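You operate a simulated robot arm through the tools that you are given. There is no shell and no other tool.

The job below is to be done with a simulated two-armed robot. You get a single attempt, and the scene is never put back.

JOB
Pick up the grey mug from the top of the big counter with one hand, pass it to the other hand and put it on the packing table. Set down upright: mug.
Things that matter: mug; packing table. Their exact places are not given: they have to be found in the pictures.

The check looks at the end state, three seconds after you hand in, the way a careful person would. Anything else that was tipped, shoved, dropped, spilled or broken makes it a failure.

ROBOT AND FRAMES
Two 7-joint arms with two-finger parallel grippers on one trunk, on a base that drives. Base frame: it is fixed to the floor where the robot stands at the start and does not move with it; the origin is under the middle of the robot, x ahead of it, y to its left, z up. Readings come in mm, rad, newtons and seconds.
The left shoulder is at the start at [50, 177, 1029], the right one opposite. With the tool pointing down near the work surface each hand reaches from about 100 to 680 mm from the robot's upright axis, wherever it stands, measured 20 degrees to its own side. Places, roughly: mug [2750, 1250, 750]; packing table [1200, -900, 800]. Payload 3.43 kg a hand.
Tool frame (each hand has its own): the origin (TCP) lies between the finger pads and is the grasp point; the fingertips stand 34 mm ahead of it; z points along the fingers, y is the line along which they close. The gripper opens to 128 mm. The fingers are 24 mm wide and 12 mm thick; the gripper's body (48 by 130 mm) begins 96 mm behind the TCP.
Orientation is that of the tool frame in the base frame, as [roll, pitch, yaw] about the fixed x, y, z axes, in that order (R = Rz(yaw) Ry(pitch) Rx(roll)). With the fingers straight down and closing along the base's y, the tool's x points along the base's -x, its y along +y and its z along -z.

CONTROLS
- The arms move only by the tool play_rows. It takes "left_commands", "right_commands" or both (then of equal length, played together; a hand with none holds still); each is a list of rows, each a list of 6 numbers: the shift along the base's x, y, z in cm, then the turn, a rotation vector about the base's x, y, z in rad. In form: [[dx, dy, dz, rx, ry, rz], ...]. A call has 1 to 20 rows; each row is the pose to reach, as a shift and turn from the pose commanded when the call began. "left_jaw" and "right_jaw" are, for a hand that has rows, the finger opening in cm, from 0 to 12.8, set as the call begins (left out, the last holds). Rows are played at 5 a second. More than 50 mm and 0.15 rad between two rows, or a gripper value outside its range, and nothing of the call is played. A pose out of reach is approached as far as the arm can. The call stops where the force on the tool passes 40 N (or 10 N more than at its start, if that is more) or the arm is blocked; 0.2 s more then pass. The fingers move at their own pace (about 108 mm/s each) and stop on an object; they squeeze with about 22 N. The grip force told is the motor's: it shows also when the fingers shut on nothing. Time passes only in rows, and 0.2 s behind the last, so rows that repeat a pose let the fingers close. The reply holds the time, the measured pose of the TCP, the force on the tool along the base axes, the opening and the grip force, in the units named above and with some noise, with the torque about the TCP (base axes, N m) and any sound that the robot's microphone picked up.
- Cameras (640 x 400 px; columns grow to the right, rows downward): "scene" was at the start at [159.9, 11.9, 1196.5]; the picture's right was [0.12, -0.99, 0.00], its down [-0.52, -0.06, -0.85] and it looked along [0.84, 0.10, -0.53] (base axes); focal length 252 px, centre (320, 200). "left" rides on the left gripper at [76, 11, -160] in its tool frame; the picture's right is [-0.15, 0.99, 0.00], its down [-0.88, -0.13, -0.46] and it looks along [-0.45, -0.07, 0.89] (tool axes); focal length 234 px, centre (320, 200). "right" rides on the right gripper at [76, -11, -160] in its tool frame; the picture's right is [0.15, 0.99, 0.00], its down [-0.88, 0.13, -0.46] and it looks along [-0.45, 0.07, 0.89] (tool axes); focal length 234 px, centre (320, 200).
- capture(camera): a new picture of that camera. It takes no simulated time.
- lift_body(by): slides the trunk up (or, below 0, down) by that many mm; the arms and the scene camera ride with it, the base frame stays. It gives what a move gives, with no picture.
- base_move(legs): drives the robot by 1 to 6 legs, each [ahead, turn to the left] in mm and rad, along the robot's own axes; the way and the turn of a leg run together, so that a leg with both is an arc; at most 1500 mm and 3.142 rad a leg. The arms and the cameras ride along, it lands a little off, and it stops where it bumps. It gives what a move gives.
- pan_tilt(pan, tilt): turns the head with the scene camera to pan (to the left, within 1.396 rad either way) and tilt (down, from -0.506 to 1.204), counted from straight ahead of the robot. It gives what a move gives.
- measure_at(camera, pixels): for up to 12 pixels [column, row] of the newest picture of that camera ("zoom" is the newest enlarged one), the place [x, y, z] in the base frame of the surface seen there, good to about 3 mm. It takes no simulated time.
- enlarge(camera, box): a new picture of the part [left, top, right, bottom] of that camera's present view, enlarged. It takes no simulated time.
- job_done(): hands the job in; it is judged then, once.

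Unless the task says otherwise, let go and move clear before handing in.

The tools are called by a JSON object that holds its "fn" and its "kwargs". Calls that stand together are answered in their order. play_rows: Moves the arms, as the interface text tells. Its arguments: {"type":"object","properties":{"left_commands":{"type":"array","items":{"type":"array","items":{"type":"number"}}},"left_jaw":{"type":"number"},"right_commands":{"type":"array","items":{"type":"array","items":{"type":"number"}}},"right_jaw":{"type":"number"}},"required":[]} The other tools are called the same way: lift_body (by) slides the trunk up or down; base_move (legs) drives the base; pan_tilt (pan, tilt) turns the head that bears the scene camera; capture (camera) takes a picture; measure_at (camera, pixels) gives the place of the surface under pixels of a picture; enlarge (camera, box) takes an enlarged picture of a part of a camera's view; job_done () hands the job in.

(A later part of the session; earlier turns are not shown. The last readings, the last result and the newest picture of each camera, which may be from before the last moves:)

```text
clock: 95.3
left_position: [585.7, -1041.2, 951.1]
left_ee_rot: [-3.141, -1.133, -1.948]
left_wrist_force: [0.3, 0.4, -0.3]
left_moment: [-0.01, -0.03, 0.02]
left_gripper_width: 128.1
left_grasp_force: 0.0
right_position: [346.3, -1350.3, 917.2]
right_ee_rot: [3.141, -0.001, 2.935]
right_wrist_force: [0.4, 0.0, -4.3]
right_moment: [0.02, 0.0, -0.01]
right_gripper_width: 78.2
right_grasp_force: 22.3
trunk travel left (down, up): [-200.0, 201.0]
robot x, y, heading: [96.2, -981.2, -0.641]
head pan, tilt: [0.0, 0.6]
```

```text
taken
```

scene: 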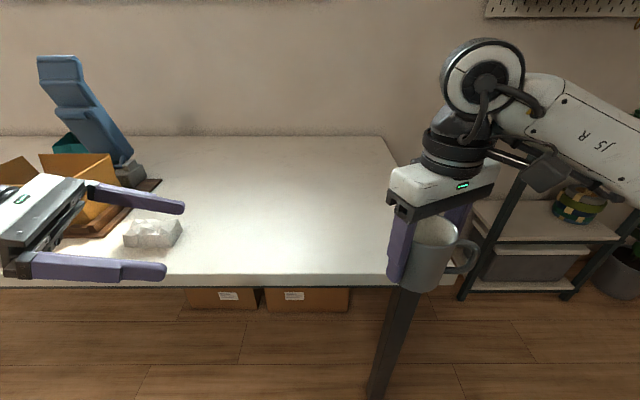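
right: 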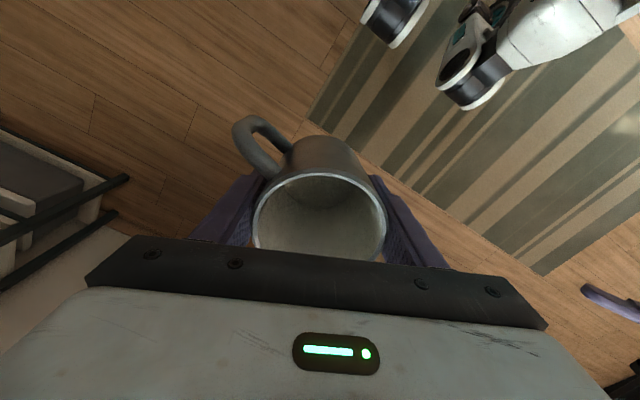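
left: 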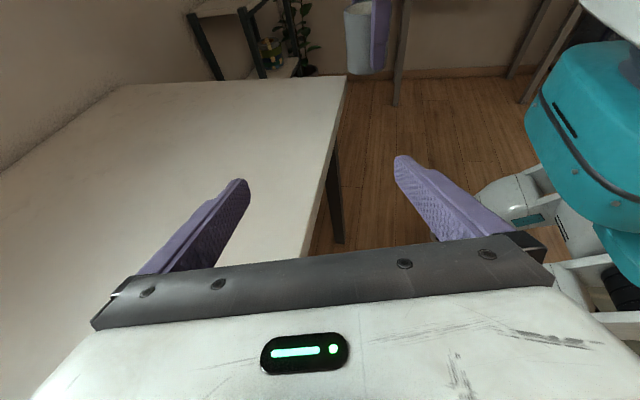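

Still clear: mug bottom ~70 mm above table height, lump under the left hand well below. I'll drive the last 130 mm.

{"fn": "base_move", "kwargs": {"legs": [[130, 0]]}}

{"fn": "capture", "kwargs": {"camera": "scene"}}

```text
clock: 96.6
left_position: [689.3, -1118.7, 951.2]
left_ee_rot: [3.142, -1.134, -1.949]
left_wrist_force: [0.2, 0.6, 0.2]
left_moment: [0.0, -0.01, -0.03]
left_gripper_width: 128.0
left_grasp_force: 0.0
right_position: [450.9, -1426.3, 916.7]
right_ee_rot: [3.14, -0.002, 2.938]
right_wrist_force: [0.6, 0.3, -2.8]
right_moment: [0.01, -0.02, 0.02]
right_gripper_width: 78.3
right_grasp_force: 22.3
trunk travel left (down, up): [-200.0, 201.0]
robot x, y, heading: [200.9, -1060.1, -0.638]
head pan, tilt: [0.0, 0.6]
```

```text
taken
```

scene: 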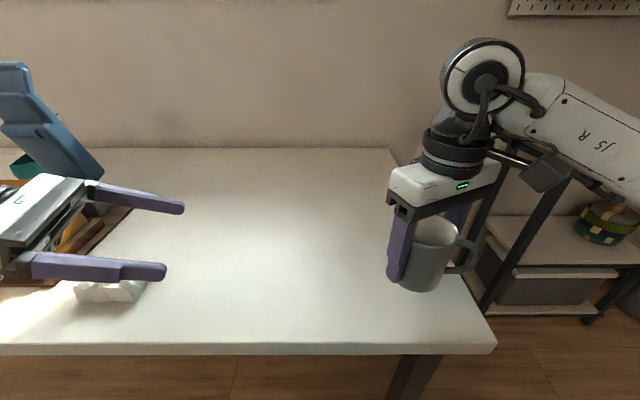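

Parked ~350 mm from the table edge with mug and left hand both above the table. Now I'll bring the mug with the right hand to the hand-over spot ~(626, −1326), bottom ~20 mm above the tabletop.

{"fn": "play_rows", "kwargs": {"right_commands": [[0.6, 0.3, 0, 0, 0, 0], [1.8, 1.0, 0, 0, 0, 0], [3.2, 1.8, 0, 0, 0, 0], [4.8, 2.7, 0, 0, 0, 0], [6.4, 3.6, 0, 0, 0, 0], [8.0, 4.6, 0, 0, 0, 0], [9.6, 5.5, 0, 0, 0, 0], [11.2, 6.4, 0, 0, 0, 0], [12.8, 7.3, 0, 0, 0, 0], [14.4, 8.2, 0, 0, 0, 0], [15.8, 9.0, -0.4, 0, 0, 0], [16.8, 9.6, -1.2, 0, 0, 0], [17.3, 9.9, -2.0, 0, 0, 0], [17.5, 10.0, -2.8, 0, 0, 0], [17.5, 10.0, -3.4, 0, 0, 0]]}}

{"fn": "capture", "kwargs": {"camera": "scene"}}

{"fn": "capture", "kwargs": {"camera": "left"}}

{"fn": "capture", "kwargs": {"camera": "right"}}

```text
clock: 99.8
left_position: [689.4, -1117.4, 951.6]
left_ee_rot: [-3.141, -1.135, -1.95]
left_wrist_force: [0.7, -0.2, -0.1]
left_moment: [0.02, 0.03, -0.02]
left_gripper_width: 128.0
left_grasp_force: 0.0
right_position: [625.9, -1326.1, 882.2]
right_ee_rot: [3.141, -0.001, 2.937]
right_wrist_force: [0.7, -0.2, -2.3]
right_moment: [0.01, -0.01, -0.01]
right_gripper_width: 78.4
right_grasp_force: 22.4
trunk travel left (down, up): [-200.0, 201.0]
robot x, y, heading: [201.1, -1053.0, -0.638]
head pan, tilt: [0.0, 0.6]
```

```text
taken
```

scene: 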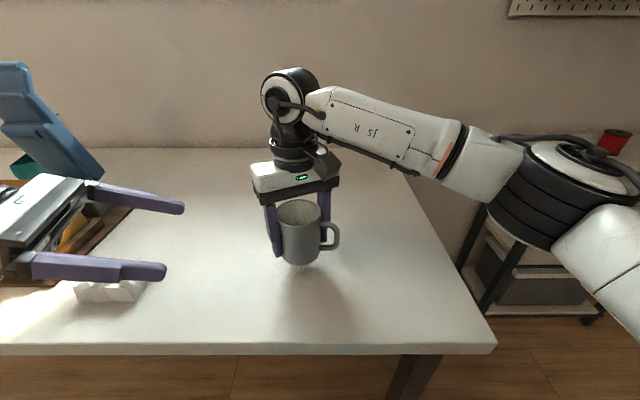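

```text
taken
```

left: 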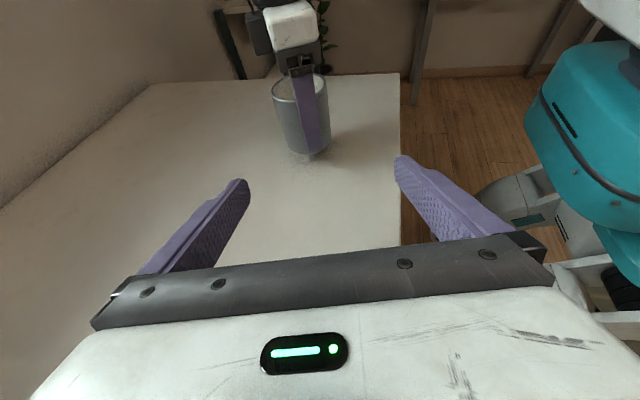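

```text
taken
```

right: 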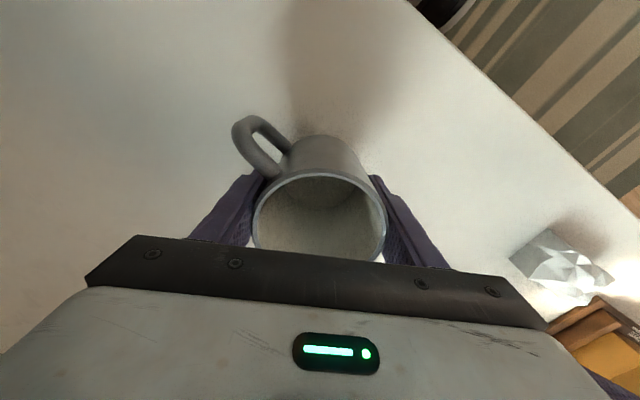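

The mug hangs 35 mm above the table at (626,−1326), handle pointing to my right as planned. I'll zoom to verify its exact axis and that it is upright before the left hand comes in.

{"fn": "enlarge", "kwargs": {"camera": "scene", "box": [240, 160, 368, 280]}}

{"fn": "measure_at", "kwargs": {"camera": "right", "pixels": [[255, 215], [385, 215], [320, 175], [350, 181], [240, 130], [290, 178]]}}

{"fn": "measure_at", "kwargs": {"camera": "left", "pixels": [[285, 110], [310, 110], [324, 110], [276, 95], [327, 85], [300, 150], [290, 140]]}}

```text
3.33 times, centred on (304, 220) of scene
```

zoom: 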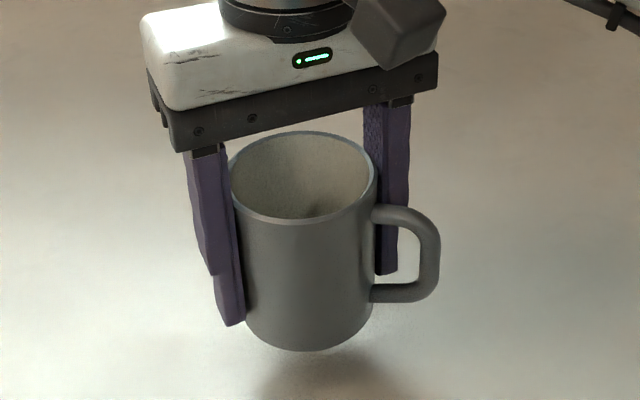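

```text
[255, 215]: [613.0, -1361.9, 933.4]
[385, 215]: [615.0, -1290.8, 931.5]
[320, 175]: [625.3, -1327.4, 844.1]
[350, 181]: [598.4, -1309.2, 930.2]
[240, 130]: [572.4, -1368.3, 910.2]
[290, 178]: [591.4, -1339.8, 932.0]
```

```text
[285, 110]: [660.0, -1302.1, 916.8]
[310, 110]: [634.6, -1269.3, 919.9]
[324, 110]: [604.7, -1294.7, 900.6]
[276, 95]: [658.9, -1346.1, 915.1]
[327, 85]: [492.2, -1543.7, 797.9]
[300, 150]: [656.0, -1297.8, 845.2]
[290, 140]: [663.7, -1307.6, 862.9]
```

I'll read rim, base and handle points from this zoom.

{"fn": "measure_at", "kwargs": {"camera": "zoom", "pixels": [[234, 190], [375, 180], [302, 134], [300, 219], [265, 205], [345, 208], [305, 346], [262, 335], [355, 335], [436, 255], [425, 215], [300, 280]]}}

```text
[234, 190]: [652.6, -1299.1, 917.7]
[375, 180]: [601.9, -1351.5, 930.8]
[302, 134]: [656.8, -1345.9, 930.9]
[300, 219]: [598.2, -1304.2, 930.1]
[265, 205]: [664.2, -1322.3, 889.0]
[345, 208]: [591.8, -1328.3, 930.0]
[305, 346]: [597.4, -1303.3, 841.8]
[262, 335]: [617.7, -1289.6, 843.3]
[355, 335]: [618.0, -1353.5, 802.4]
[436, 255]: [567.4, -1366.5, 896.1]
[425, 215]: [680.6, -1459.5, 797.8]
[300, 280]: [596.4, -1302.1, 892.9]
```

The mug axis is (627, −1325), walls vertical (front wall x differs by 1 mm top to bottom), rim z≈931 and bottom z≈834; handle at −109° in my frame as designed. I'll bring the left hand to a pre-grasp point 14 cm back along its approach line.

{"fn": "play_rows", "kwargs": {"left_commands": [[-0.3, -2.0, -0.3, 0, 0, 0], [-0.6, -4.1, -0.6, 0, 0, 0], [-1.0, -6.2, -1.0, 0, 0, 0], [-1.28, -8.22, -1.26, 0, 0, 0], [-1.28, -8.22, -1.26, 0, 0, 0]], "left_jaw": 12.8}}

{"fn": "capture", "kwargs": {"camera": "left"}}

{"fn": "capture", "kwargs": {"camera": "scene"}}

```text
clock: 101.0
left_position: [677.5, -1199.6, 939.4]
left_ee_rot: [3.14, -1.135, -1.946]
left_wrist_force: [0.2, 0.6, -0.3]
left_moment: [-0.03, -0.01, 0.03]
left_gripper_width: 127.9
left_grasp_force: 0.0
right_position: [625.6, -1325.8, 882.6]
right_ee_rot: [3.141, -0.002, 2.937]
right_wrist_force: [-0.4, -0.2, -2.6]
right_moment: [0.02, -0.02, -0.02]
right_gripper_width: 78.3
right_grasp_force: 22.2
trunk travel left (down, up): [-200.0, 201.0]
robot x, y, heading: [200.8, -1059.9, -0.642]
head pan, tilt: [0.0, 0.6]
```

```text
taken
```

left: 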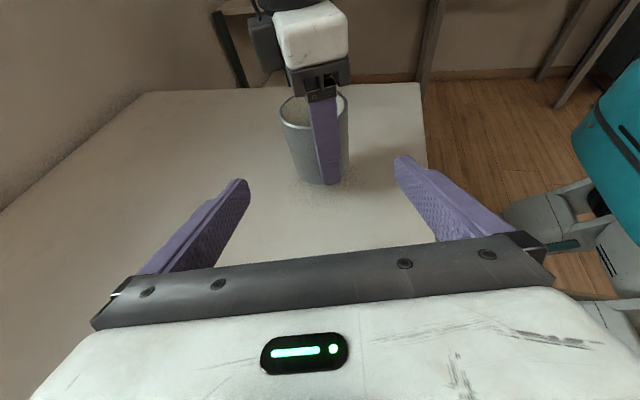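

```text
taken
```

scene: 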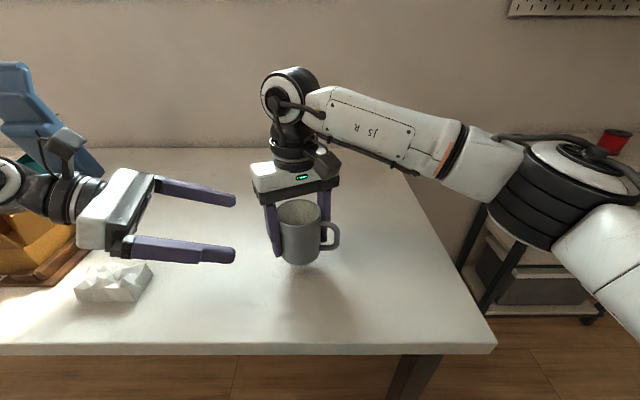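

The mug's centre column in the left view (≈320 at row 142) matches the prediction, so the approach line is true. I'll advance two thirds of the way and look again.

{"fn": "play_rows", "kwargs": {"left_commands": [[-0.6, -1.5, -0.75, 0, 0, 0], [-1.3, -3.2, -1.6, 0, 0, 0], [-2.0, -5.0, -2.5, 0, 0, 0], [-2.7, -6.6, -3.3, 0, 0, 0], [-3.2, -7.9, -4.0, 0, 0, 0], [-3.2, -7.9, -4.0, 0, 0, 0]]}}

{"fn": "capture", "kwargs": {"camera": "left"}}

{"fn": "capture", "kwargs": {"camera": "scene"}}

```text
clock: 102.4
left_position: [643.8, -1279.1, 898.7]
left_ee_rot: [-3.141, -1.135, -1.951]
left_wrist_force: [0.0, -0.2, -1.0]
left_moment: [0.0, -0.01, 0.0]
left_gripper_width: 127.9
left_grasp_force: 0.2
right_position: [625.0, -1325.4, 883.4]
right_ee_rot: [-3.141, -0.002, 2.937]
right_wrist_force: [-1.2, 0.1, -1.7]
right_moment: [0.01, -0.05, 0.0]
right_gripper_width: 78.5
right_grasp_force: 22.3
trunk travel left (down, up): [-200.0, 201.0]
robot x, y, heading: [202.2, -1055.7, -0.638]
head pan, tilt: [0.0, 0.6]
```

```text
taken
```

left: 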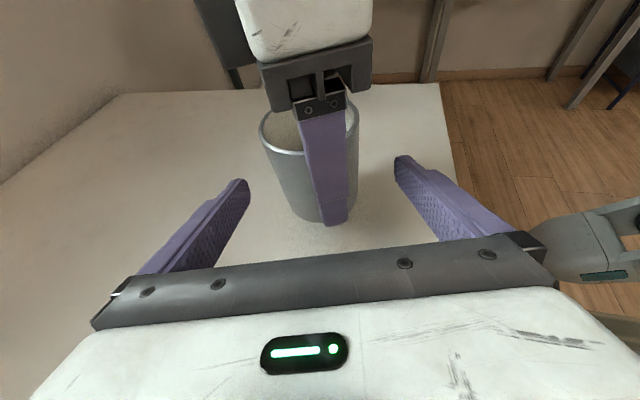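

```text
taken
```

scene: 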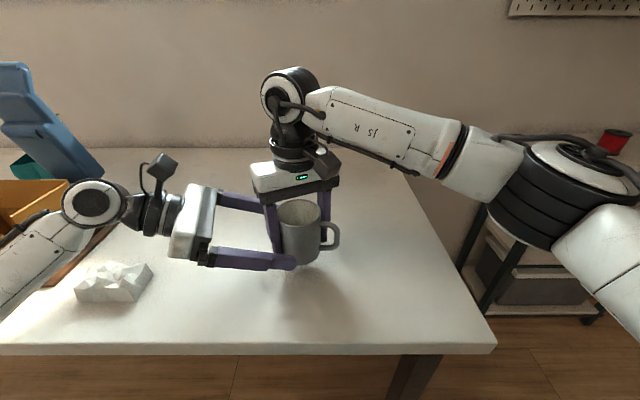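

Both fingers straddle the mug with nothing touching. I'll advance the last 4.5 cm to the grasp point.

{"fn": "play_rows", "kwargs": {"left_commands": [[-0.4, -1.0, -0.5, 0, 0, 0], [-0.8, -2.1, -1.0, 0, 0, 0], [-1.15, -3.2, -1.5, 0, 0, 0], [-1.38, -3.85, -1.87, 0, 0, 0], [-1.38, -3.85, -1.87, 0, 0, 0]]}}

{"fn": "capture", "kwargs": {"camera": "left"}}

{"fn": "enlarge", "kwargs": {"camera": "scene", "box": [160, 130, 400, 290]}}

{"fn": "capture", "kwargs": {"camera": "right"}}

```text
clock: 103.6
left_position: [631.4, -1317.6, 881.2]
left_ee_rot: [-3.138, -1.134, -1.946]
left_wrist_force: [-0.8, 0.0, -0.5]
left_moment: [-0.02, 0.0, 0.02]
left_gripper_width: 128.0
left_grasp_force: 0.0
right_position: [625.8, -1326.1, 883.6]
right_ee_rot: [-3.141, -0.001, 2.936]
right_wrist_force: [0.5, 0.3, -2.4]
right_moment: [0.01, 0.0, 0.03]
right_gripper_width: 78.1
right_grasp_force: 22.4
trunk travel left (down, up): [-200.0, 201.0]
robot x, y, heading: [201.7, -1055.8, -0.637]
head pan, tilt: [0.0, 0.6]
```

```text
taken
```

left: 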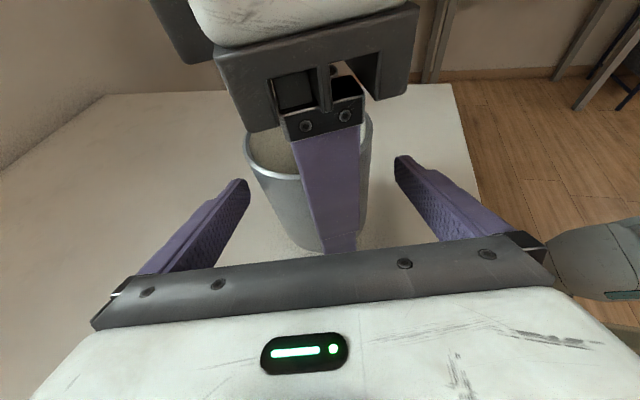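

```text
2.50 times, centred on (280, 210) of scene
```

zoom: 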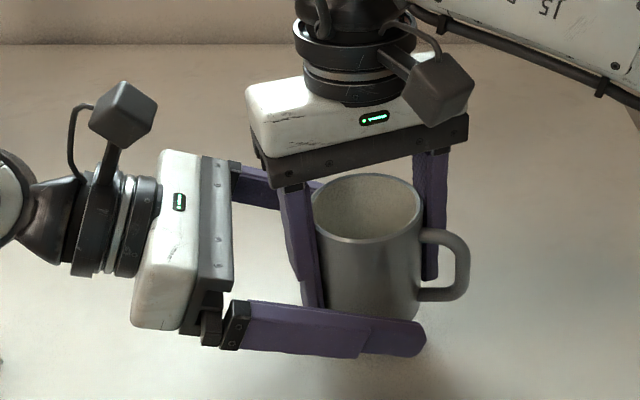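

```text
taken
```

right: 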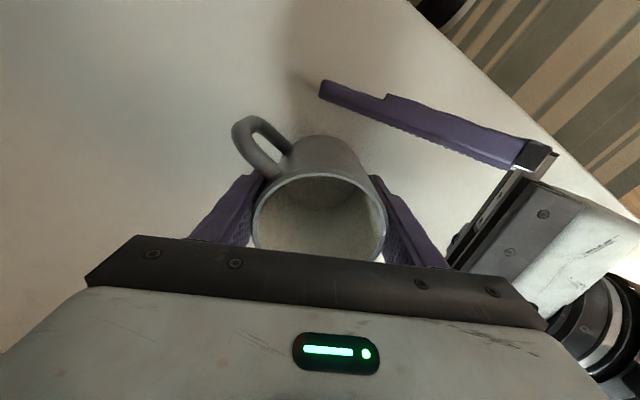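

The left fingers straddle the mug, its tip staying short of the handle (right view: tip (325,90), handle (245-290,120-170)). Closing the left hand now while the right still holds.

{"fn": "play_rows", "kwargs": {"left_commands": [[0, 0, 0, 0, 0, 0], [0, 0, 0, 0, 0, 0], [0, 0, 0, 0, 0, 0], [0, 0, 0, 0, 0, 0], [0, 0, 0, 0, 0, 0], [0, 0, 0, 0, 0, 0]], "left_jaw": 0}}

{"fn": "capture", "kwargs": {"camera": "left"}}

{"fn": "capture", "kwargs": {"camera": "right"}}

{"fn": "enlarge", "kwargs": {"camera": "scene", "box": [160, 130, 400, 290]}}

```text
clock: 105.0
left_position: [630.2, -1317.2, 880.5]
left_ee_rot: [-3.139, -1.135, -1.948]
left_wrist_force: [6.8, -4.0, 0.2]
left_moment: [0.09, 0.08, 0.15]
left_gripper_width: 77.1
left_grasp_force: 22.7
right_position: [625.0, -1325.1, 883.2]
right_ee_rot: [3.141, -0.002, 2.937]
right_wrist_force: [-7.8, 3.9, -1.1]
right_moment: [-0.04, -0.12, -0.14]
right_gripper_width: 78.1
right_grasp_force: 21.8
trunk travel left (down, up): [-200.0, 201.0]
robot x, y, heading: [205.3, -1055.3, -0.643]
head pan, tilt: [0.0, 0.6]
```

```text
taken
```

left: 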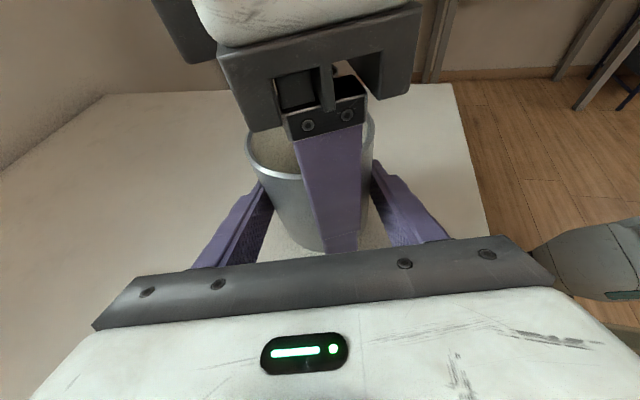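

```text
taken
```

right: 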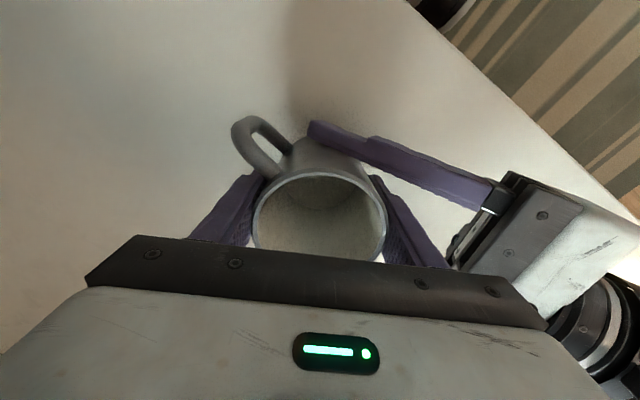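

```text
2.50 times, centred on (280, 210) of scene
```

zoom: 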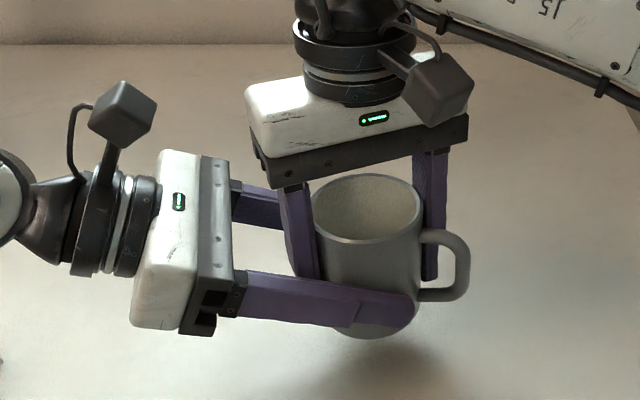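

The left hand holds too (77.1 mm, 22.7 N), with ~8 N side load between the hands, meaning the left hand is about a millimetre off. I'll ease the left hand 1-1.5 mm along that force to relax it before releasing.

{"fn": "play_rows", "kwargs": {"left_commands": [[0.05, -0.03, 0, 0, 0, 0], [0.1, -0.06, 0, 0, 0, 0], [0.1, -0.06, 0, 0, 0, 0]]}}

```text
clock: 105.8
left_position: [632.1, -1317.3, 880.7]
left_ee_rot: [-3.14, -1.135, -1.95]
left_wrist_force: [5.3, -0.1, 0.0]
left_moment: [-0.09, -0.01, 0.14]
left_gripper_width: 76.9
left_grasp_force: 22.1
right_position: [625.9, -1326.5, 882.7]
right_ee_rot: [-3.138, -0.001, 2.937]
right_wrist_force: [-4.0, 0.6, -1.8]
right_moment: [0.16, 0.0, -0.07]
right_gripper_width: 78.3
right_grasp_force: 21.7
trunk travel left (down, up): [-200.0, 201.0]
robot x, y, heading: [204.9, -1057.9, -0.64]
head pan, tilt: [0.0, 0.6]
```

The load dropped to ~5 N; one more millimetre along +x.

{"fn": "play_rows", "kwargs": {"left_commands": [[0.06, 0.0, 0, 0, 0, 0], [0.12, 0.02, 0, 0, 0, 0], [0.12, 0.02, 0, 0, 0, 0]]}}

{"fn": "capture", "kwargs": {"camera": "right"}}

```text
clock: 106.6
left_position: [632.0, -1318.4, 880.1]
left_ee_rot: [-3.14, -1.134, -1.95]
left_wrist_force: [0.1, 0.8, 2.0]
left_moment: [0.19, -0.21, 0.02]
left_gripper_width: 76.7
left_grasp_force: 21.7
right_position: [626.4, -1327.6, 882.8]
right_ee_rot: [-3.139, -0.001, 2.937]
right_wrist_force: [-0.9, -1.3, -4.5]
right_moment: [-0.17, 0.21, 0.01]
right_gripper_width: 78.3
right_grasp_force: 21.8
trunk travel left (down, up): [-200.0, 201.0]
robot x, y, heading: [200.5, -1056.9, -0.639]
head pan, tilt: [0.0, 0.6]
```

```text
taken
```

right: 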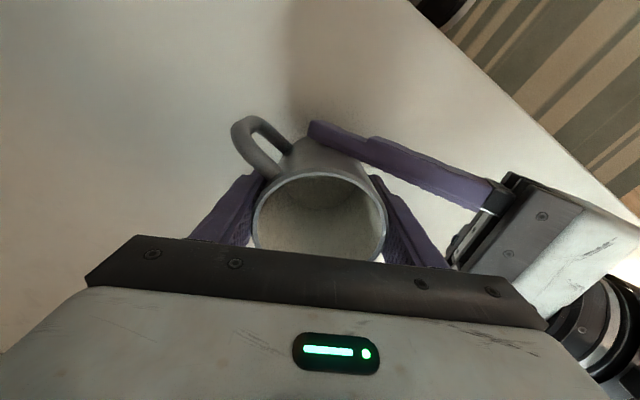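

The side load is gone (<1.5 N). Now I'll open the right fingers only slightly (to 92 mm) so that the left hand takes the mug alone.

{"fn": "play_rows", "kwargs": {"right_commands": [[0, 0, 0, 0, 0, 0], [0, 0, 0, 0, 0, 0], [0, 0, 0, 0, 0, 0]], "right_jaw": 9.2}}

{"fn": "capture", "kwargs": {"camera": "right"}}

{"fn": "capture", "kwargs": {"camera": "left"}}

{"fn": "enlarge", "kwargs": {"camera": "scene", "box": [160, 130, 400, 290]}}

```text
clock: 107.4
left_position: [633.2, -1317.4, 879.5]
left_ee_rot: [3.141, -1.135, -1.947]
left_wrist_force: [-0.1, 0.0, 1.0]
left_moment: [0.05, -0.02, -0.02]
left_gripper_width: 77.0
left_grasp_force: 21.9
right_position: [624.8, -1325.4, 883.0]
right_ee_rot: [-3.142, 0.0, 2.937]
right_wrist_force: [0.2, -0.4, 0.2]
right_moment: [-0.01, -0.01, 0.01]
right_gripper_width: 92.1
right_grasp_force: 0.0
trunk travel left (down, up): [-200.0, 201.0]
robot x, y, heading: [199.8, -1058.2, -0.641]
head pan, tilt: [0.0, 0.6]
```

```text
taken
```

right: 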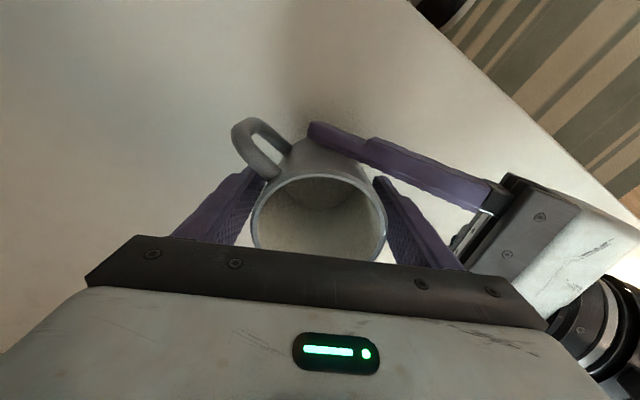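

```text
taken
```

left: 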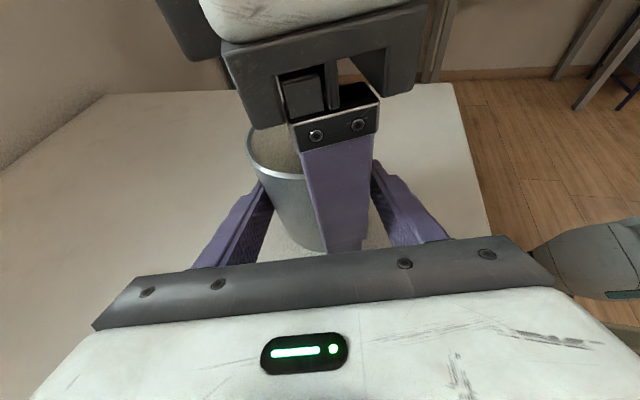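

```text
2.50 times, centred on (280, 210) of scene
```

zoom: 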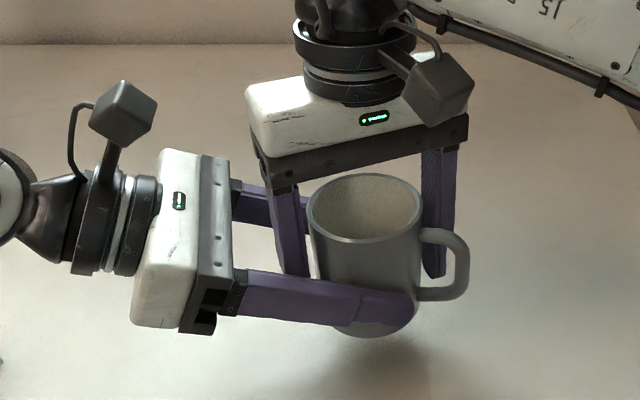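

The right hand is unloaded (0.2 N) and the mug stays put in the left hand (77.0 mm, 21.9 N). I'll take one more holding reading, then lift the right hand straight up out of the way.

{"fn": "play_rows", "kwargs": {"left_commands": [[0, 0, 0, 0, 0, 0], [0, 0, 0, 0, 0, 0]]}}

```text
clock: 108.0
left_position: [632.4, -1317.8, 879.5]
left_ee_rot: [-3.139, -1.133, -1.95]
left_wrist_force: [-0.8, -0.6, 0.6]
left_moment: [0.05, -0.05, -0.03]
left_gripper_width: 76.6
left_grasp_force: 22.1
right_position: [625.0, -1325.2, 883.1]
right_ee_rot: [-3.141, -0.002, 2.938]
right_wrist_force: [-0.6, 0.0, -0.3]
right_moment: [-0.01, 0.01, 0.02]
right_gripper_width: 92.0
right_grasp_force: 0.0
trunk travel left (down, up): [-200.0, 201.0]
robot x, y, heading: [201.0, -1056.6, -0.636]
head pan, tilt: [0.0, 0.6]
```

Odd: neither wrist shows the mug's 3 N, so before moving I'll measure where the mug's bottom and rim are now.

{"fn": "capture", "kwargs": {"camera": "scene"}}

{"fn": "enlarge", "kwargs": {"camera": "scene", "box": [240, 180, 368, 280]}}

{"fn": "measure_at", "kwargs": {"camera": "zoom", "pixels": [[310, 185], [315, 240], [320, 380], [310, 390], [330, 385], [340, 225], [360, 280], [300, 100], [240, 180], [395, 190], [440, 230], [330, 340]]}}

```text
taken
```

scene: 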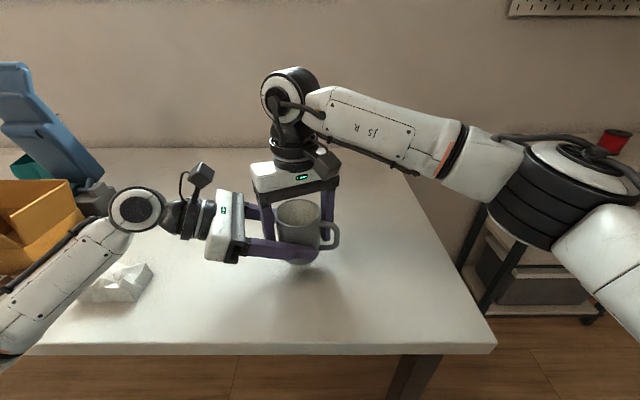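

```text
4.00 times, centred on (304, 230) of scene
```

zoom: 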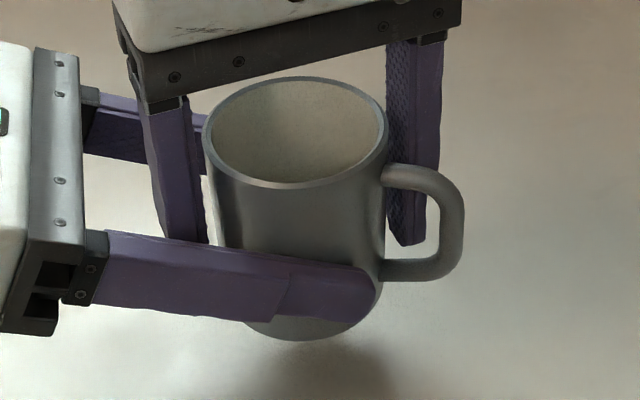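

```text
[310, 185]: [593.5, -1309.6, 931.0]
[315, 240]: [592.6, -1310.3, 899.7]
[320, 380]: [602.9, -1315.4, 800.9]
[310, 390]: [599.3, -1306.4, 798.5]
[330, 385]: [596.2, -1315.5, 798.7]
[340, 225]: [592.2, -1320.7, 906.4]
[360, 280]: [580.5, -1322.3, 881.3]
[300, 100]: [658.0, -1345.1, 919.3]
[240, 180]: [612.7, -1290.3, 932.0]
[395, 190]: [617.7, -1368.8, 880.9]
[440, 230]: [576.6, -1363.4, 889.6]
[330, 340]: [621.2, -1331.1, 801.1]
```

Rim still at z≈931 and clear air under the mug, so the left hand is holding it (the left wrist reading is just biased). I'll lift the right hand straight up slowly.

{"fn": "play_rows", "kwargs": {"right_commands": [[0, 0, 0.5, 0, 0, 0], [0, 0, 1.0, 0, 0, 0], [0, 0, 1.5, 0, 0, 0], [0, 0, 2.0, 0, 0, 0]]}}

{"fn": "enlarge", "kwargs": {"camera": "scene", "box": [200, 150, 400, 280]}}

```text
clock: 109.0
left_position: [633.1, -1318.4, 880.8]
left_ee_rot: [3.141, -1.135, -1.95]
left_wrist_force: [-0.5, -0.9, 0.5]
left_moment: [0.03, -0.04, 0.02]
left_gripper_width: 76.6
left_grasp_force: 22.4
right_position: [625.1, -1327.3, 904.3]
right_ee_rot: [-3.14, -0.001, 2.937]
right_wrist_force: [-0.1, 0.5, -0.5]
right_moment: [-0.02, 0.04, 0.01]
right_gripper_width: 91.6
right_grasp_force: 0.1
trunk travel left (down, up): [-200.0, 201.0]
robot x, y, heading: [204.1, -1055.7, -0.638]
head pan, tilt: [0.0, 0.6]
```

```text
3.08 times, centred on (300, 215) of scene
```

zoom: 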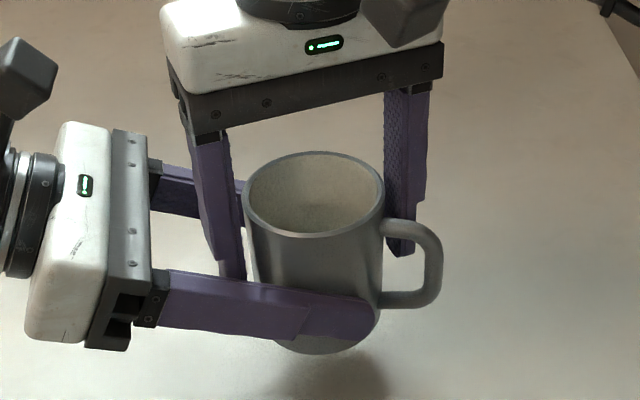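

The mug stayed in the left hand while the right rose. I'll continue raising the right hand clear and then draw it away to my right.

{"fn": "play_rows", "kwargs": {"right_commands": [[0, 0, 1.5, 0, 0, 0], [0, 0, 4, 0, 0, 0], [0, 0, 7, 0, 0, 0], [0, 0, 10, 0, 0, 0], [0, 0, 12, 0, 0, 0], [-1.8, -2.4, 12, 0, 0, 0], [-4.2, -5.6, 12, 0, 0, 0], [-6.6, -8.9, 12, 0, 0, 0], [-9.0, -12.1, 12, 0, 0, 0], [-10.8, -14.5, 12, 0, 0, 0]]}}

{"fn": "capture", "kwargs": {"camera": "scene"}}

{"fn": "capture", "kwargs": {"camera": "left"}}

{"fn": "capture", "kwargs": {"camera": "right"}}

```text
clock: 111.2
left_position: [633.3, -1318.2, 879.1]
left_ee_rot: [-3.14, -1.134, -1.95]
left_wrist_force: [-1.3, -0.3, 0.1]
left_moment: [-0.01, -0.04, -0.04]
left_gripper_width: 77.0
left_grasp_force: 21.9
right_position: [516.1, -1471.0, 1023.5]
right_ee_rot: [3.141, -0.001, 2.94]
right_wrist_force: [0.6, -0.3, -0.1]
right_moment: [0.0, -0.01, -0.01]
right_gripper_width: 92.0
right_grasp_force: 0.1
trunk travel left (down, up): [-200.0, 201.0]
robot x, y, heading: [204.2, -1057.7, -0.633]
head pan, tilt: [0.0, 0.6]
```

```text
taken
```

scene: 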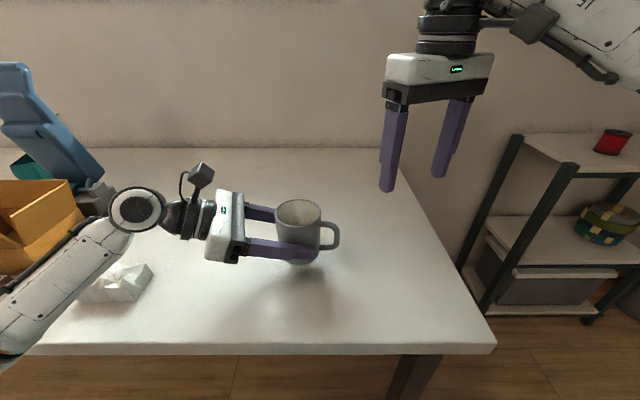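

```text
taken
```

left: 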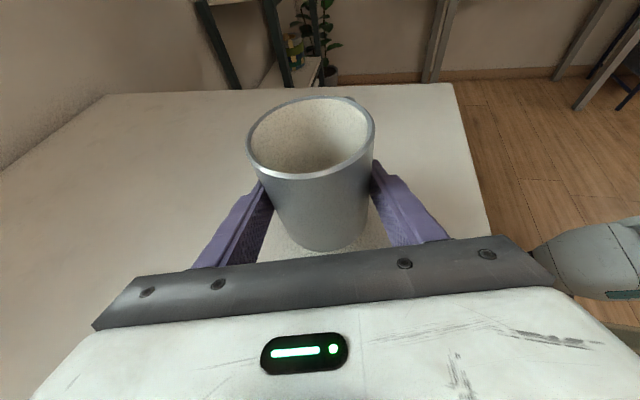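

```text
taken
```

right: 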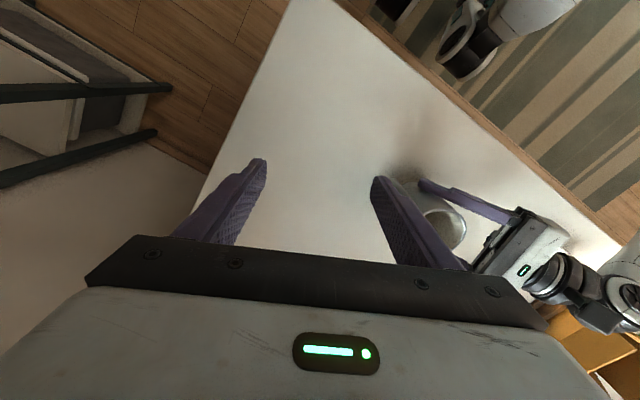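

Now only the left hand holds the mug, which hangs over a clear part of the table, 150 mm inside the edge. Before lowering 34 mm I'll check the mug's uprightness and the forearm's height over the white lump.

{"fn": "enlarge", "kwargs": {"camera": "scene", "box": [200, 170, 360, 280]}}

{"fn": "measure_at", "kwargs": {"camera": "scene", "pixels": [[90, 250], [60, 275], [30, 300], [110, 235], [135, 225], [120, 272], [125, 290], [100, 295], [180, 235], [220, 258]]}}

```text
3.64 times, centred on (280, 225) of scene
```

zoom: 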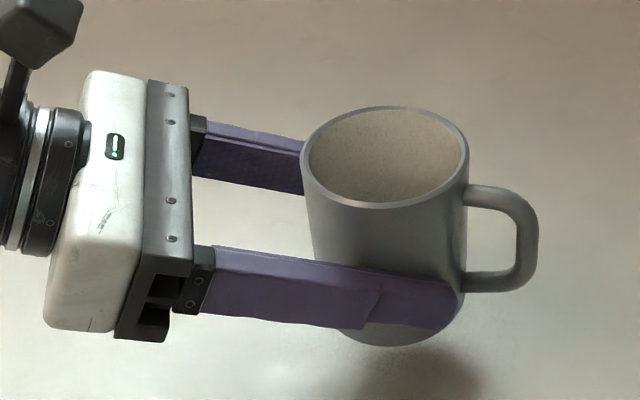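

```text
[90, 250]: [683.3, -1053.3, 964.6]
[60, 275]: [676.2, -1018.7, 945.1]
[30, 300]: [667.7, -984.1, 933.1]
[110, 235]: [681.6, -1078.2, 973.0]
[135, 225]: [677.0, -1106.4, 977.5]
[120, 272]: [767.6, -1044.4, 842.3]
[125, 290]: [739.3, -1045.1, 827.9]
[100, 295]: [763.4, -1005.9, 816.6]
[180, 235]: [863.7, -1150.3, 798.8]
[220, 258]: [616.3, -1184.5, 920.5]
```

The forearm slopes down toward the elbow near the table edge (z≈933 at (30,300)), so I'll look left to check its clearance over the edge before lowering.

{"fn": "pan_tilt", "kwargs": {"pan": 0.75, "tilt": 0.8}}

{"fn": "capture", "kwargs": {"camera": "scene"}}

```text
clock: 112.3
left_position: [634.0, -1318.1, 880.3]
left_ee_rot: [3.141, -1.135, -1.951]
left_wrist_force: [-1.3, -0.1, -0.2]
left_moment: [0.07, -0.04, 0.02]
left_gripper_width: 76.6
left_grasp_force: 22.2
right_position: [517.0, -1471.6, 1023.5]
right_ee_rot: [3.141, -0.003, 2.936]
right_wrist_force: [-0.1, -0.9, 0.6]
right_moment: [0.0, 0.0, 0.02]
right_gripper_width: 92.1
right_grasp_force: 0.0
trunk travel left (down, up): [-200.0, 201.0]
robot x, y, heading: [202.8, -1056.0, -0.641]
head pan, tilt: [0.75, 0.799]
```

```text
taken
```

scene: 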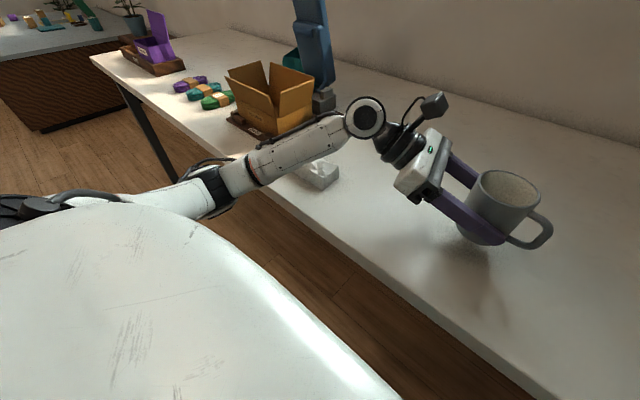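

{"fn": "measure_at", "kwargs": {"camera": "scene", "pixels": [[300, 150], [270, 160], [240, 172], [225, 190], [210, 205], [245, 185], [270, 180], [300, 165], [310, 185], [320, 200], [215, 175], [330, 150]]}}

{"fn": "enlarge", "kwargs": {"camera": "scene", "box": [160, 80, 420, 240]}}

```text
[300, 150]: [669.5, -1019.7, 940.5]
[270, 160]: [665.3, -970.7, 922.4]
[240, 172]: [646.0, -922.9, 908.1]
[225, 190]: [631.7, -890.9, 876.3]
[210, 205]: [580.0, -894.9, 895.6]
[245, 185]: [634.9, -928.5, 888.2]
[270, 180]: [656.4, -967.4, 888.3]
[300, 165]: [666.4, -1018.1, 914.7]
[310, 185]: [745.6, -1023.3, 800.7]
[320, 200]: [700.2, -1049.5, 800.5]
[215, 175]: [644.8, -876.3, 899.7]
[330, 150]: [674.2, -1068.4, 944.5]
```

```text
2.46 times, centred on (290, 160) of scene
```

zoom: 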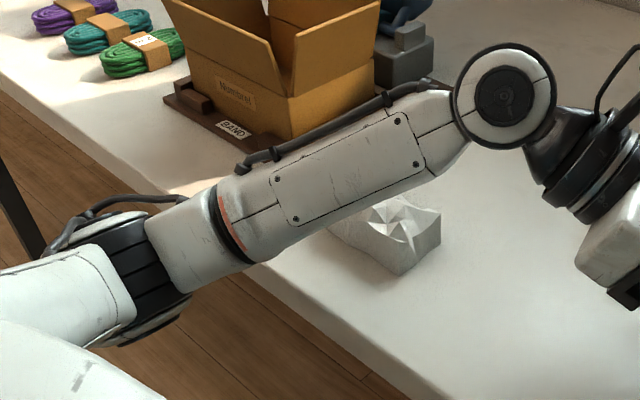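

The forearm's underside crosses the table edge at roughly z≈860, 60 mm above the top, so lowering 34 mm is safe. I'll point the head back at the mug and confirm it's upright.

{"fn": "pan_tilt", "kwargs": {"pan": 0.1, "tilt": 0.75}}

{"fn": "capture", "kwargs": {"camera": "scene"}}

{"fn": "enlarge", "kwargs": {"camera": "scene", "box": [240, 130, 400, 240]}}

```text
clock: 113.3
left_position: [632.1, -1318.1, 879.7]
left_ee_rot: [3.141, -1.136, -1.951]
left_wrist_force: [0.0, -0.4, 0.8]
left_moment: [0.08, -0.03, -0.03]
left_gripper_width: 77.0
left_grasp_force: 22.6
right_position: [517.3, -1471.8, 1023.0]
right_ee_rot: [3.141, -0.001, 2.939]
right_wrist_force: [0.0, -0.6, 0.3]
right_moment: [-0.01, -0.02, 0.01]
right_gripper_width: 92.1
right_grasp_force: 0.0
trunk travel left (down, up): [-200.0, 201.0]
robot x, y, heading: [203.3, -1054.3, -0.637]
head pan, tilt: [0.099, 0.75]
```

```text
taken
```

scene: 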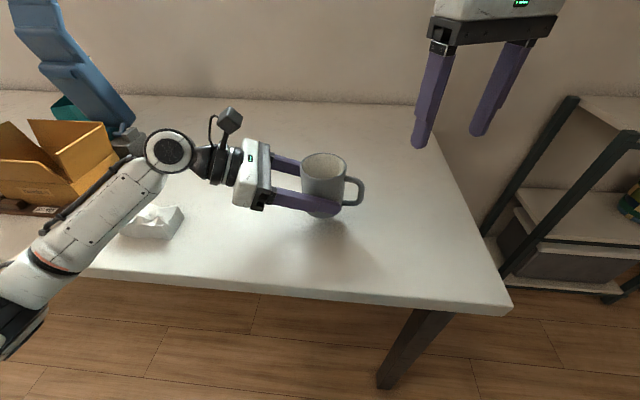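

```text
3.64 times, centred on (320, 185) of scene
```

zoom: 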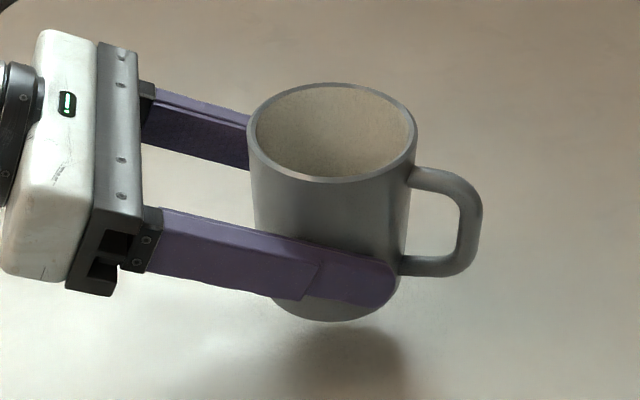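

{"fn": "measure_at", "kwargs": {"camera": "zoom", "pixels": [[251, 140], [413, 145], [332, 87], [328, 179], [280, 100], [390, 105], [275, 168], [385, 172], [335, 316], [330, 215], [478, 220], [360, 312]]}}

```text
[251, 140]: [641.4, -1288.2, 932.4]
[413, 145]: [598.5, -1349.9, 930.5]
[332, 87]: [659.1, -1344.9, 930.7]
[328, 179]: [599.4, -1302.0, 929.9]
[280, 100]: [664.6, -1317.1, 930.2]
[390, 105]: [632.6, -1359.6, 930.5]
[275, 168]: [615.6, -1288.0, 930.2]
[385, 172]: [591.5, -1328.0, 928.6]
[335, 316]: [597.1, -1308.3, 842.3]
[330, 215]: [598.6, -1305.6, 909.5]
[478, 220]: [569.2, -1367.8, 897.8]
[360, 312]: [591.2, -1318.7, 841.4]
```

Rim heights are all 929-932 mm, so the mug is level. I'll lower it 24 mm gently first.

{"fn": "play_rows", "kwargs": {"left_commands": [[0, 0, -0.3, 0, 0, 0], [0, 0, -0.7, 0, 0, 0], [0, 0, -1.1, 0, 0, 0], [0, 0, -1.5, 0, 0, 0], [0, 0, -1.9, 0, 0, 0], [0, 0, -2.2, 0, 0, 0], [0, 0, -2.4, 0, 0, 0]]}}

{"fn": "enlarge", "kwargs": {"camera": "scene", "box": [240, 130, 400, 240]}}

{"fn": "measure_at", "kwargs": {"camera": "zoom", "pixels": [[332, 195], [251, 160], [413, 165], [335, 325], [340, 330], [335, 345]]}}

```text
clock: 114.9
left_position: [633.6, -1318.5, 855.3]
left_ee_rot: [-3.14, -1.134, -1.947]
left_wrist_force: [0.0, 0.3, 0.5]
left_moment: [0.08, -0.04, 0.01]
left_gripper_width: 76.7
left_grasp_force: 21.9
right_position: [517.9, -1470.6, 1023.3]
right_ee_rot: [-3.141, -0.001, 2.937]
right_wrist_force: [0.7, 0.4, 0.8]
right_moment: [0.02, -0.01, 0.03]
right_gripper_width: 92.0
right_grasp_force: 0.0
trunk travel left (down, up): [-200.0, 201.0]
robot x, y, heading: [204.5, -1054.1, -0.645]
head pan, tilt: [0.099, 0.75]
```

```text
3.64 times, centred on (320, 185) of scene
```

zoom: 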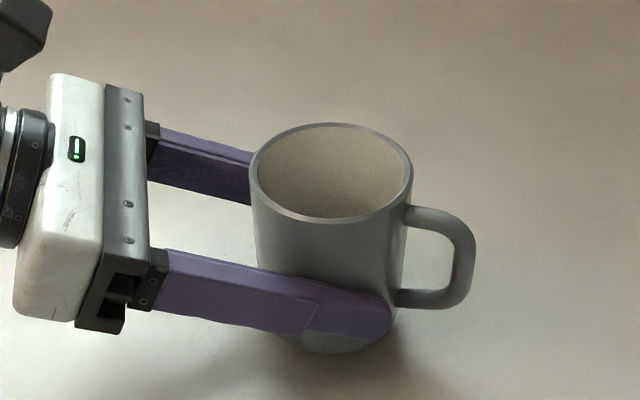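

```text
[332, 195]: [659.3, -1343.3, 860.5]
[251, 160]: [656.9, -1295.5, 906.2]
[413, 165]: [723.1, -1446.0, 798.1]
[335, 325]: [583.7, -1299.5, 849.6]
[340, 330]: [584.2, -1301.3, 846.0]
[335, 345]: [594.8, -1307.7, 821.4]
```

The rim is at z≈906, bottom ≈809. I'll lower the next 7 mm in 1.5 mm steps and read the force.

{"fn": "play_rows", "kwargs": {"left_commands": [[0, 0, -0.15, 0, 0, 0], [0, 0, -0.3, 0, 0, 0], [0, 0, -0.45, 0, 0, 0], [0, 0, -0.6, 0, 0, 0], [0, 0, -0.7, 0, 0, 0], [0, 0, -0.7, 0, 0, 0]]}}

```text
clock: 116.3
left_position: [633.2, -1317.6, 848.2]
left_ee_rot: [-3.141, -1.133, -1.95]
left_wrist_force: [0.2, 0.2, 0.8]
left_moment: [0.03, -0.01, 0.0]
left_gripper_width: 76.7
left_grasp_force: 22.2
right_position: [517.9, -1471.4, 1022.5]
right_ee_rot: [3.141, -0.002, 2.938]
right_wrist_force: [0.6, 1.3, -0.2]
right_moment: [0.01, 0.01, -0.02]
right_gripper_width: 91.8
right_grasp_force: 0.1
trunk travel left (down, up): [-200.0, 201.0]
robot x, y, heading: [199.5, -1058.8, -0.643]
head pan, tilt: [0.099, 0.75]
```

No contact yet (0.8 N, unchanged). I'll go on in 1 mm steps.

{"fn": "play_rows", "kwargs": {"left_commands": [[0, 0, -0.1, 0, 0, 0], [0, 0, -0.1, 0, 0, 0]]}}

{"fn": "play_rows", "kwargs": {"left_commands": [[0, 0, -0.1, 0, 0, 0], [0, 0, -0.1, 0, 0, 0]]}}

```text
clock: 116.9
left_position: [632.5, -1316.8, 847.1]
left_ee_rot: [-3.139, -1.134, -1.95]
left_wrist_force: [-0.1, -0.5, 0.0]
left_moment: [0.04, -0.04, 0.0]
left_gripper_width: 76.9
left_grasp_force: 22.0
right_position: [517.1, -1470.4, 1023.8]
right_ee_rot: [3.141, -0.002, 2.938]
right_wrist_force: [0.5, -0.3, 0.0]
right_moment: [-0.02, 0.05, -0.01]
right_gripper_width: 92.2
right_grasp_force: 0.1
trunk travel left (down, up): [-200.0, 201.0]
robot x, y, heading: [201.7, -1053.1, -0.637]
head pan, tilt: [0.099, 0.75]
```

```text
clock: 117.5
left_position: [633.0, -1318.1, 846.1]
left_ee_rot: [-3.14, -1.135, -1.95]
left_wrist_force: [-0.4, -0.5, -0.2]
left_moment: [0.04, -0.03, 0.05]
left_gripper_width: 77.1
left_grasp_force: 22.3
right_position: [516.4, -1472.2, 1023.2]
right_ee_rot: [3.141, -0.001, 2.937]
right_wrist_force: [-0.3, -0.2, -0.2]
right_moment: [-0.01, 0.03, -0.01]
right_gripper_width: 92.0
right_grasp_force: 0.1
trunk travel left (down, up): [-200.0, 201.0]
robot x, y, heading: [199.7, -1052.6, -0.635]
head pan, tilt: [0.099, 0.75]
```

Still free at TCP z≈846; contact should come within a millimetre or two. Two more 1 mm steps and a close look.

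{"fn": "play_rows", "kwargs": {"left_commands": [[0, 0, -0.1, 0, 0, 0], [0, 0, -0.1, 0, 0, 0]]}}

{"fn": "play_rows", "kwargs": {"left_commands": [[0, 0, -0.1, 0, 0, 0], [0, 0, -0.1, 0, 0, 0]]}}

{"fn": "enlarge", "kwargs": {"camera": "scene", "box": [260, 140, 380, 230]}}

{"fn": "measure_at", "kwargs": {"camera": "zoom", "pixels": [[235, 130], [400, 150], [320, 200], [320, 102], [330, 345], [330, 330], [330, 355], [300, 340]]}}

```text
clock: 118.1
left_position: [632.7, -1317.8, 846.6]
left_ee_rot: [3.141, -1.134, -1.947]
left_wrist_force: [0.6, 0.0, -0.9]
left_moment: [0.06, -0.02, -0.02]
left_gripper_width: 76.7
left_grasp_force: 22.2
right_position: [516.9, -1471.2, 1023.5]
right_ee_rot: [-3.141, -0.001, 2.936]
right_wrist_force: [-0.3, -0.3, 0.4]
right_moment: [0.0, 0.0, -0.03]
right_gripper_width: 92.2
right_grasp_force: 0.1
trunk travel left (down, up): [-200.0, 201.0]
robot x, y, heading: [202.8, -1054.5, -0.634]
head pan, tilt: [0.099, 0.75]
```

```text
clock: 118.7
left_position: [631.0, -1316.8, 845.7]
left_ee_rot: [-3.14, -1.135, -1.949]
left_wrist_force: [0.1, -0.7, -0.1]
left_moment: [0.02, 0.03, -0.02]
left_gripper_width: 76.6
left_grasp_force: 22.0
right_position: [517.3, -1471.2, 1023.6]
right_ee_rot: [-3.142, -0.001, 2.939]
right_wrist_force: [0.2, 0.0, -0.3]
right_moment: [-0.02, 0.01, -0.01]
right_gripper_width: 92.1
right_grasp_force: 0.1
trunk travel left (down, up): [-200.0, 201.0]
robot x, y, heading: [203.1, -1057.7, -0.64]
head pan, tilt: [0.099, 0.75]
```

```text
4.44 times, centred on (320, 185) of scene
```

zoom: 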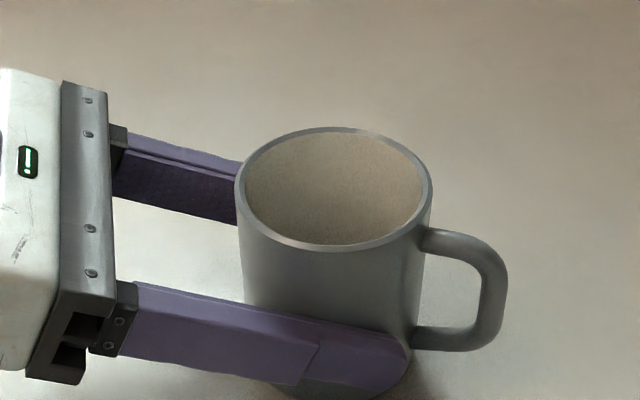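

```text
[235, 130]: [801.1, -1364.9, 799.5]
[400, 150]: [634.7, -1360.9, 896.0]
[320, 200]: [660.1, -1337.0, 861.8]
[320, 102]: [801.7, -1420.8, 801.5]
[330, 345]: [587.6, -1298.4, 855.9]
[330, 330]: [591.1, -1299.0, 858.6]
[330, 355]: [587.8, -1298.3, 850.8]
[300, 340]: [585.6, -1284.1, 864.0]
```

The rim reads z≈896, i.e. bottom ≈799, so it should be touching. I'll measure several rim points to be sure it is level and down.

{"fn": "measure_at", "kwargs": {"camera": "zoom", "pixels": [[240, 190], [429, 190], [335, 131], [332, 246], [270, 150], [400, 150], [262, 228], [405, 228], [390, 385], [375, 395], [395, 395], [500, 260]]}}

{"fn": "capture", "kwargs": {"camera": "left"}}

{"fn": "capture", "kwargs": {"camera": "right"}}

```text
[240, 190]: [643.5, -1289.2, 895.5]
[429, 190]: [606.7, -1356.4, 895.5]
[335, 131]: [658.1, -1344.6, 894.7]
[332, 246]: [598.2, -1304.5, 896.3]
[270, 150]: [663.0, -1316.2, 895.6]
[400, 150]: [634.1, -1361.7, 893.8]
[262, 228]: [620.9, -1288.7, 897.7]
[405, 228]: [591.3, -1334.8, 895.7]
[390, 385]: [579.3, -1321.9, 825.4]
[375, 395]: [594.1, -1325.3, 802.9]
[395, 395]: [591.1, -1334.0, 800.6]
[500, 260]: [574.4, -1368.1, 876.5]
```

```text
taken
```

left: 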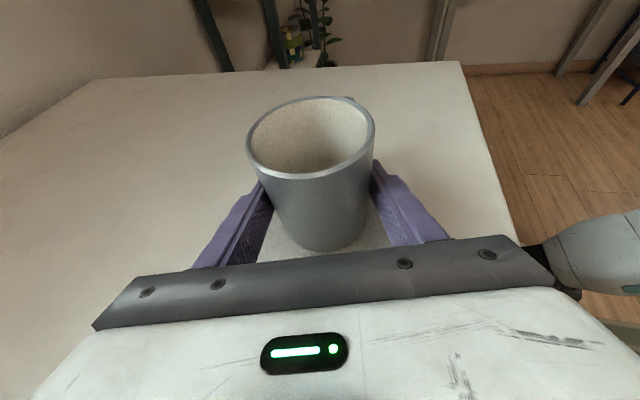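

```text
taken
```

right: 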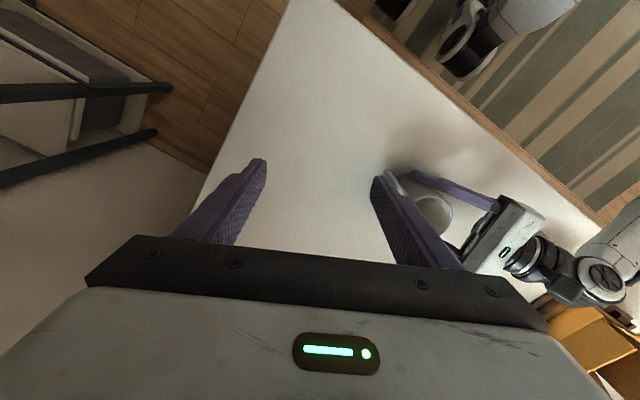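

The rim is level at ≈895.5, so the mug's bottom is at ≈799-800, table height. One more millimetre to feel definite contact.

{"fn": "play_rows", "kwargs": {"left_commands": [[0, 0, -0.1, 0, 0, 0], [0, 0, -0.1, 0, 0, 0], [0, 0, -0.1, 0, 0, 0]]}}

```text
clock: 119.5
left_position: [632.4, -1317.9, 845.0]
left_ee_rot: [-3.139, -1.137, -1.951]
left_wrist_force: [-0.3, 0.7, 2.8]
left_moment: [0.16, 0.21, -0.05]
left_gripper_width: 76.7
left_grasp_force: 22.0
right_position: [516.3, -1471.9, 1022.6]
right_ee_rot: [3.142, -0.003, 2.939]
right_wrist_force: [0.6, 0.3, -0.7]
right_moment: [0.01, 0.01, 0.01]
right_gripper_width: 92.2
right_grasp_force: 0.1
trunk travel left (down, up): [-200.0, 201.0]
robot x, y, heading: [204.5, -1057.4, -0.639]
head pan, tilt: [0.099, 0.75]
```

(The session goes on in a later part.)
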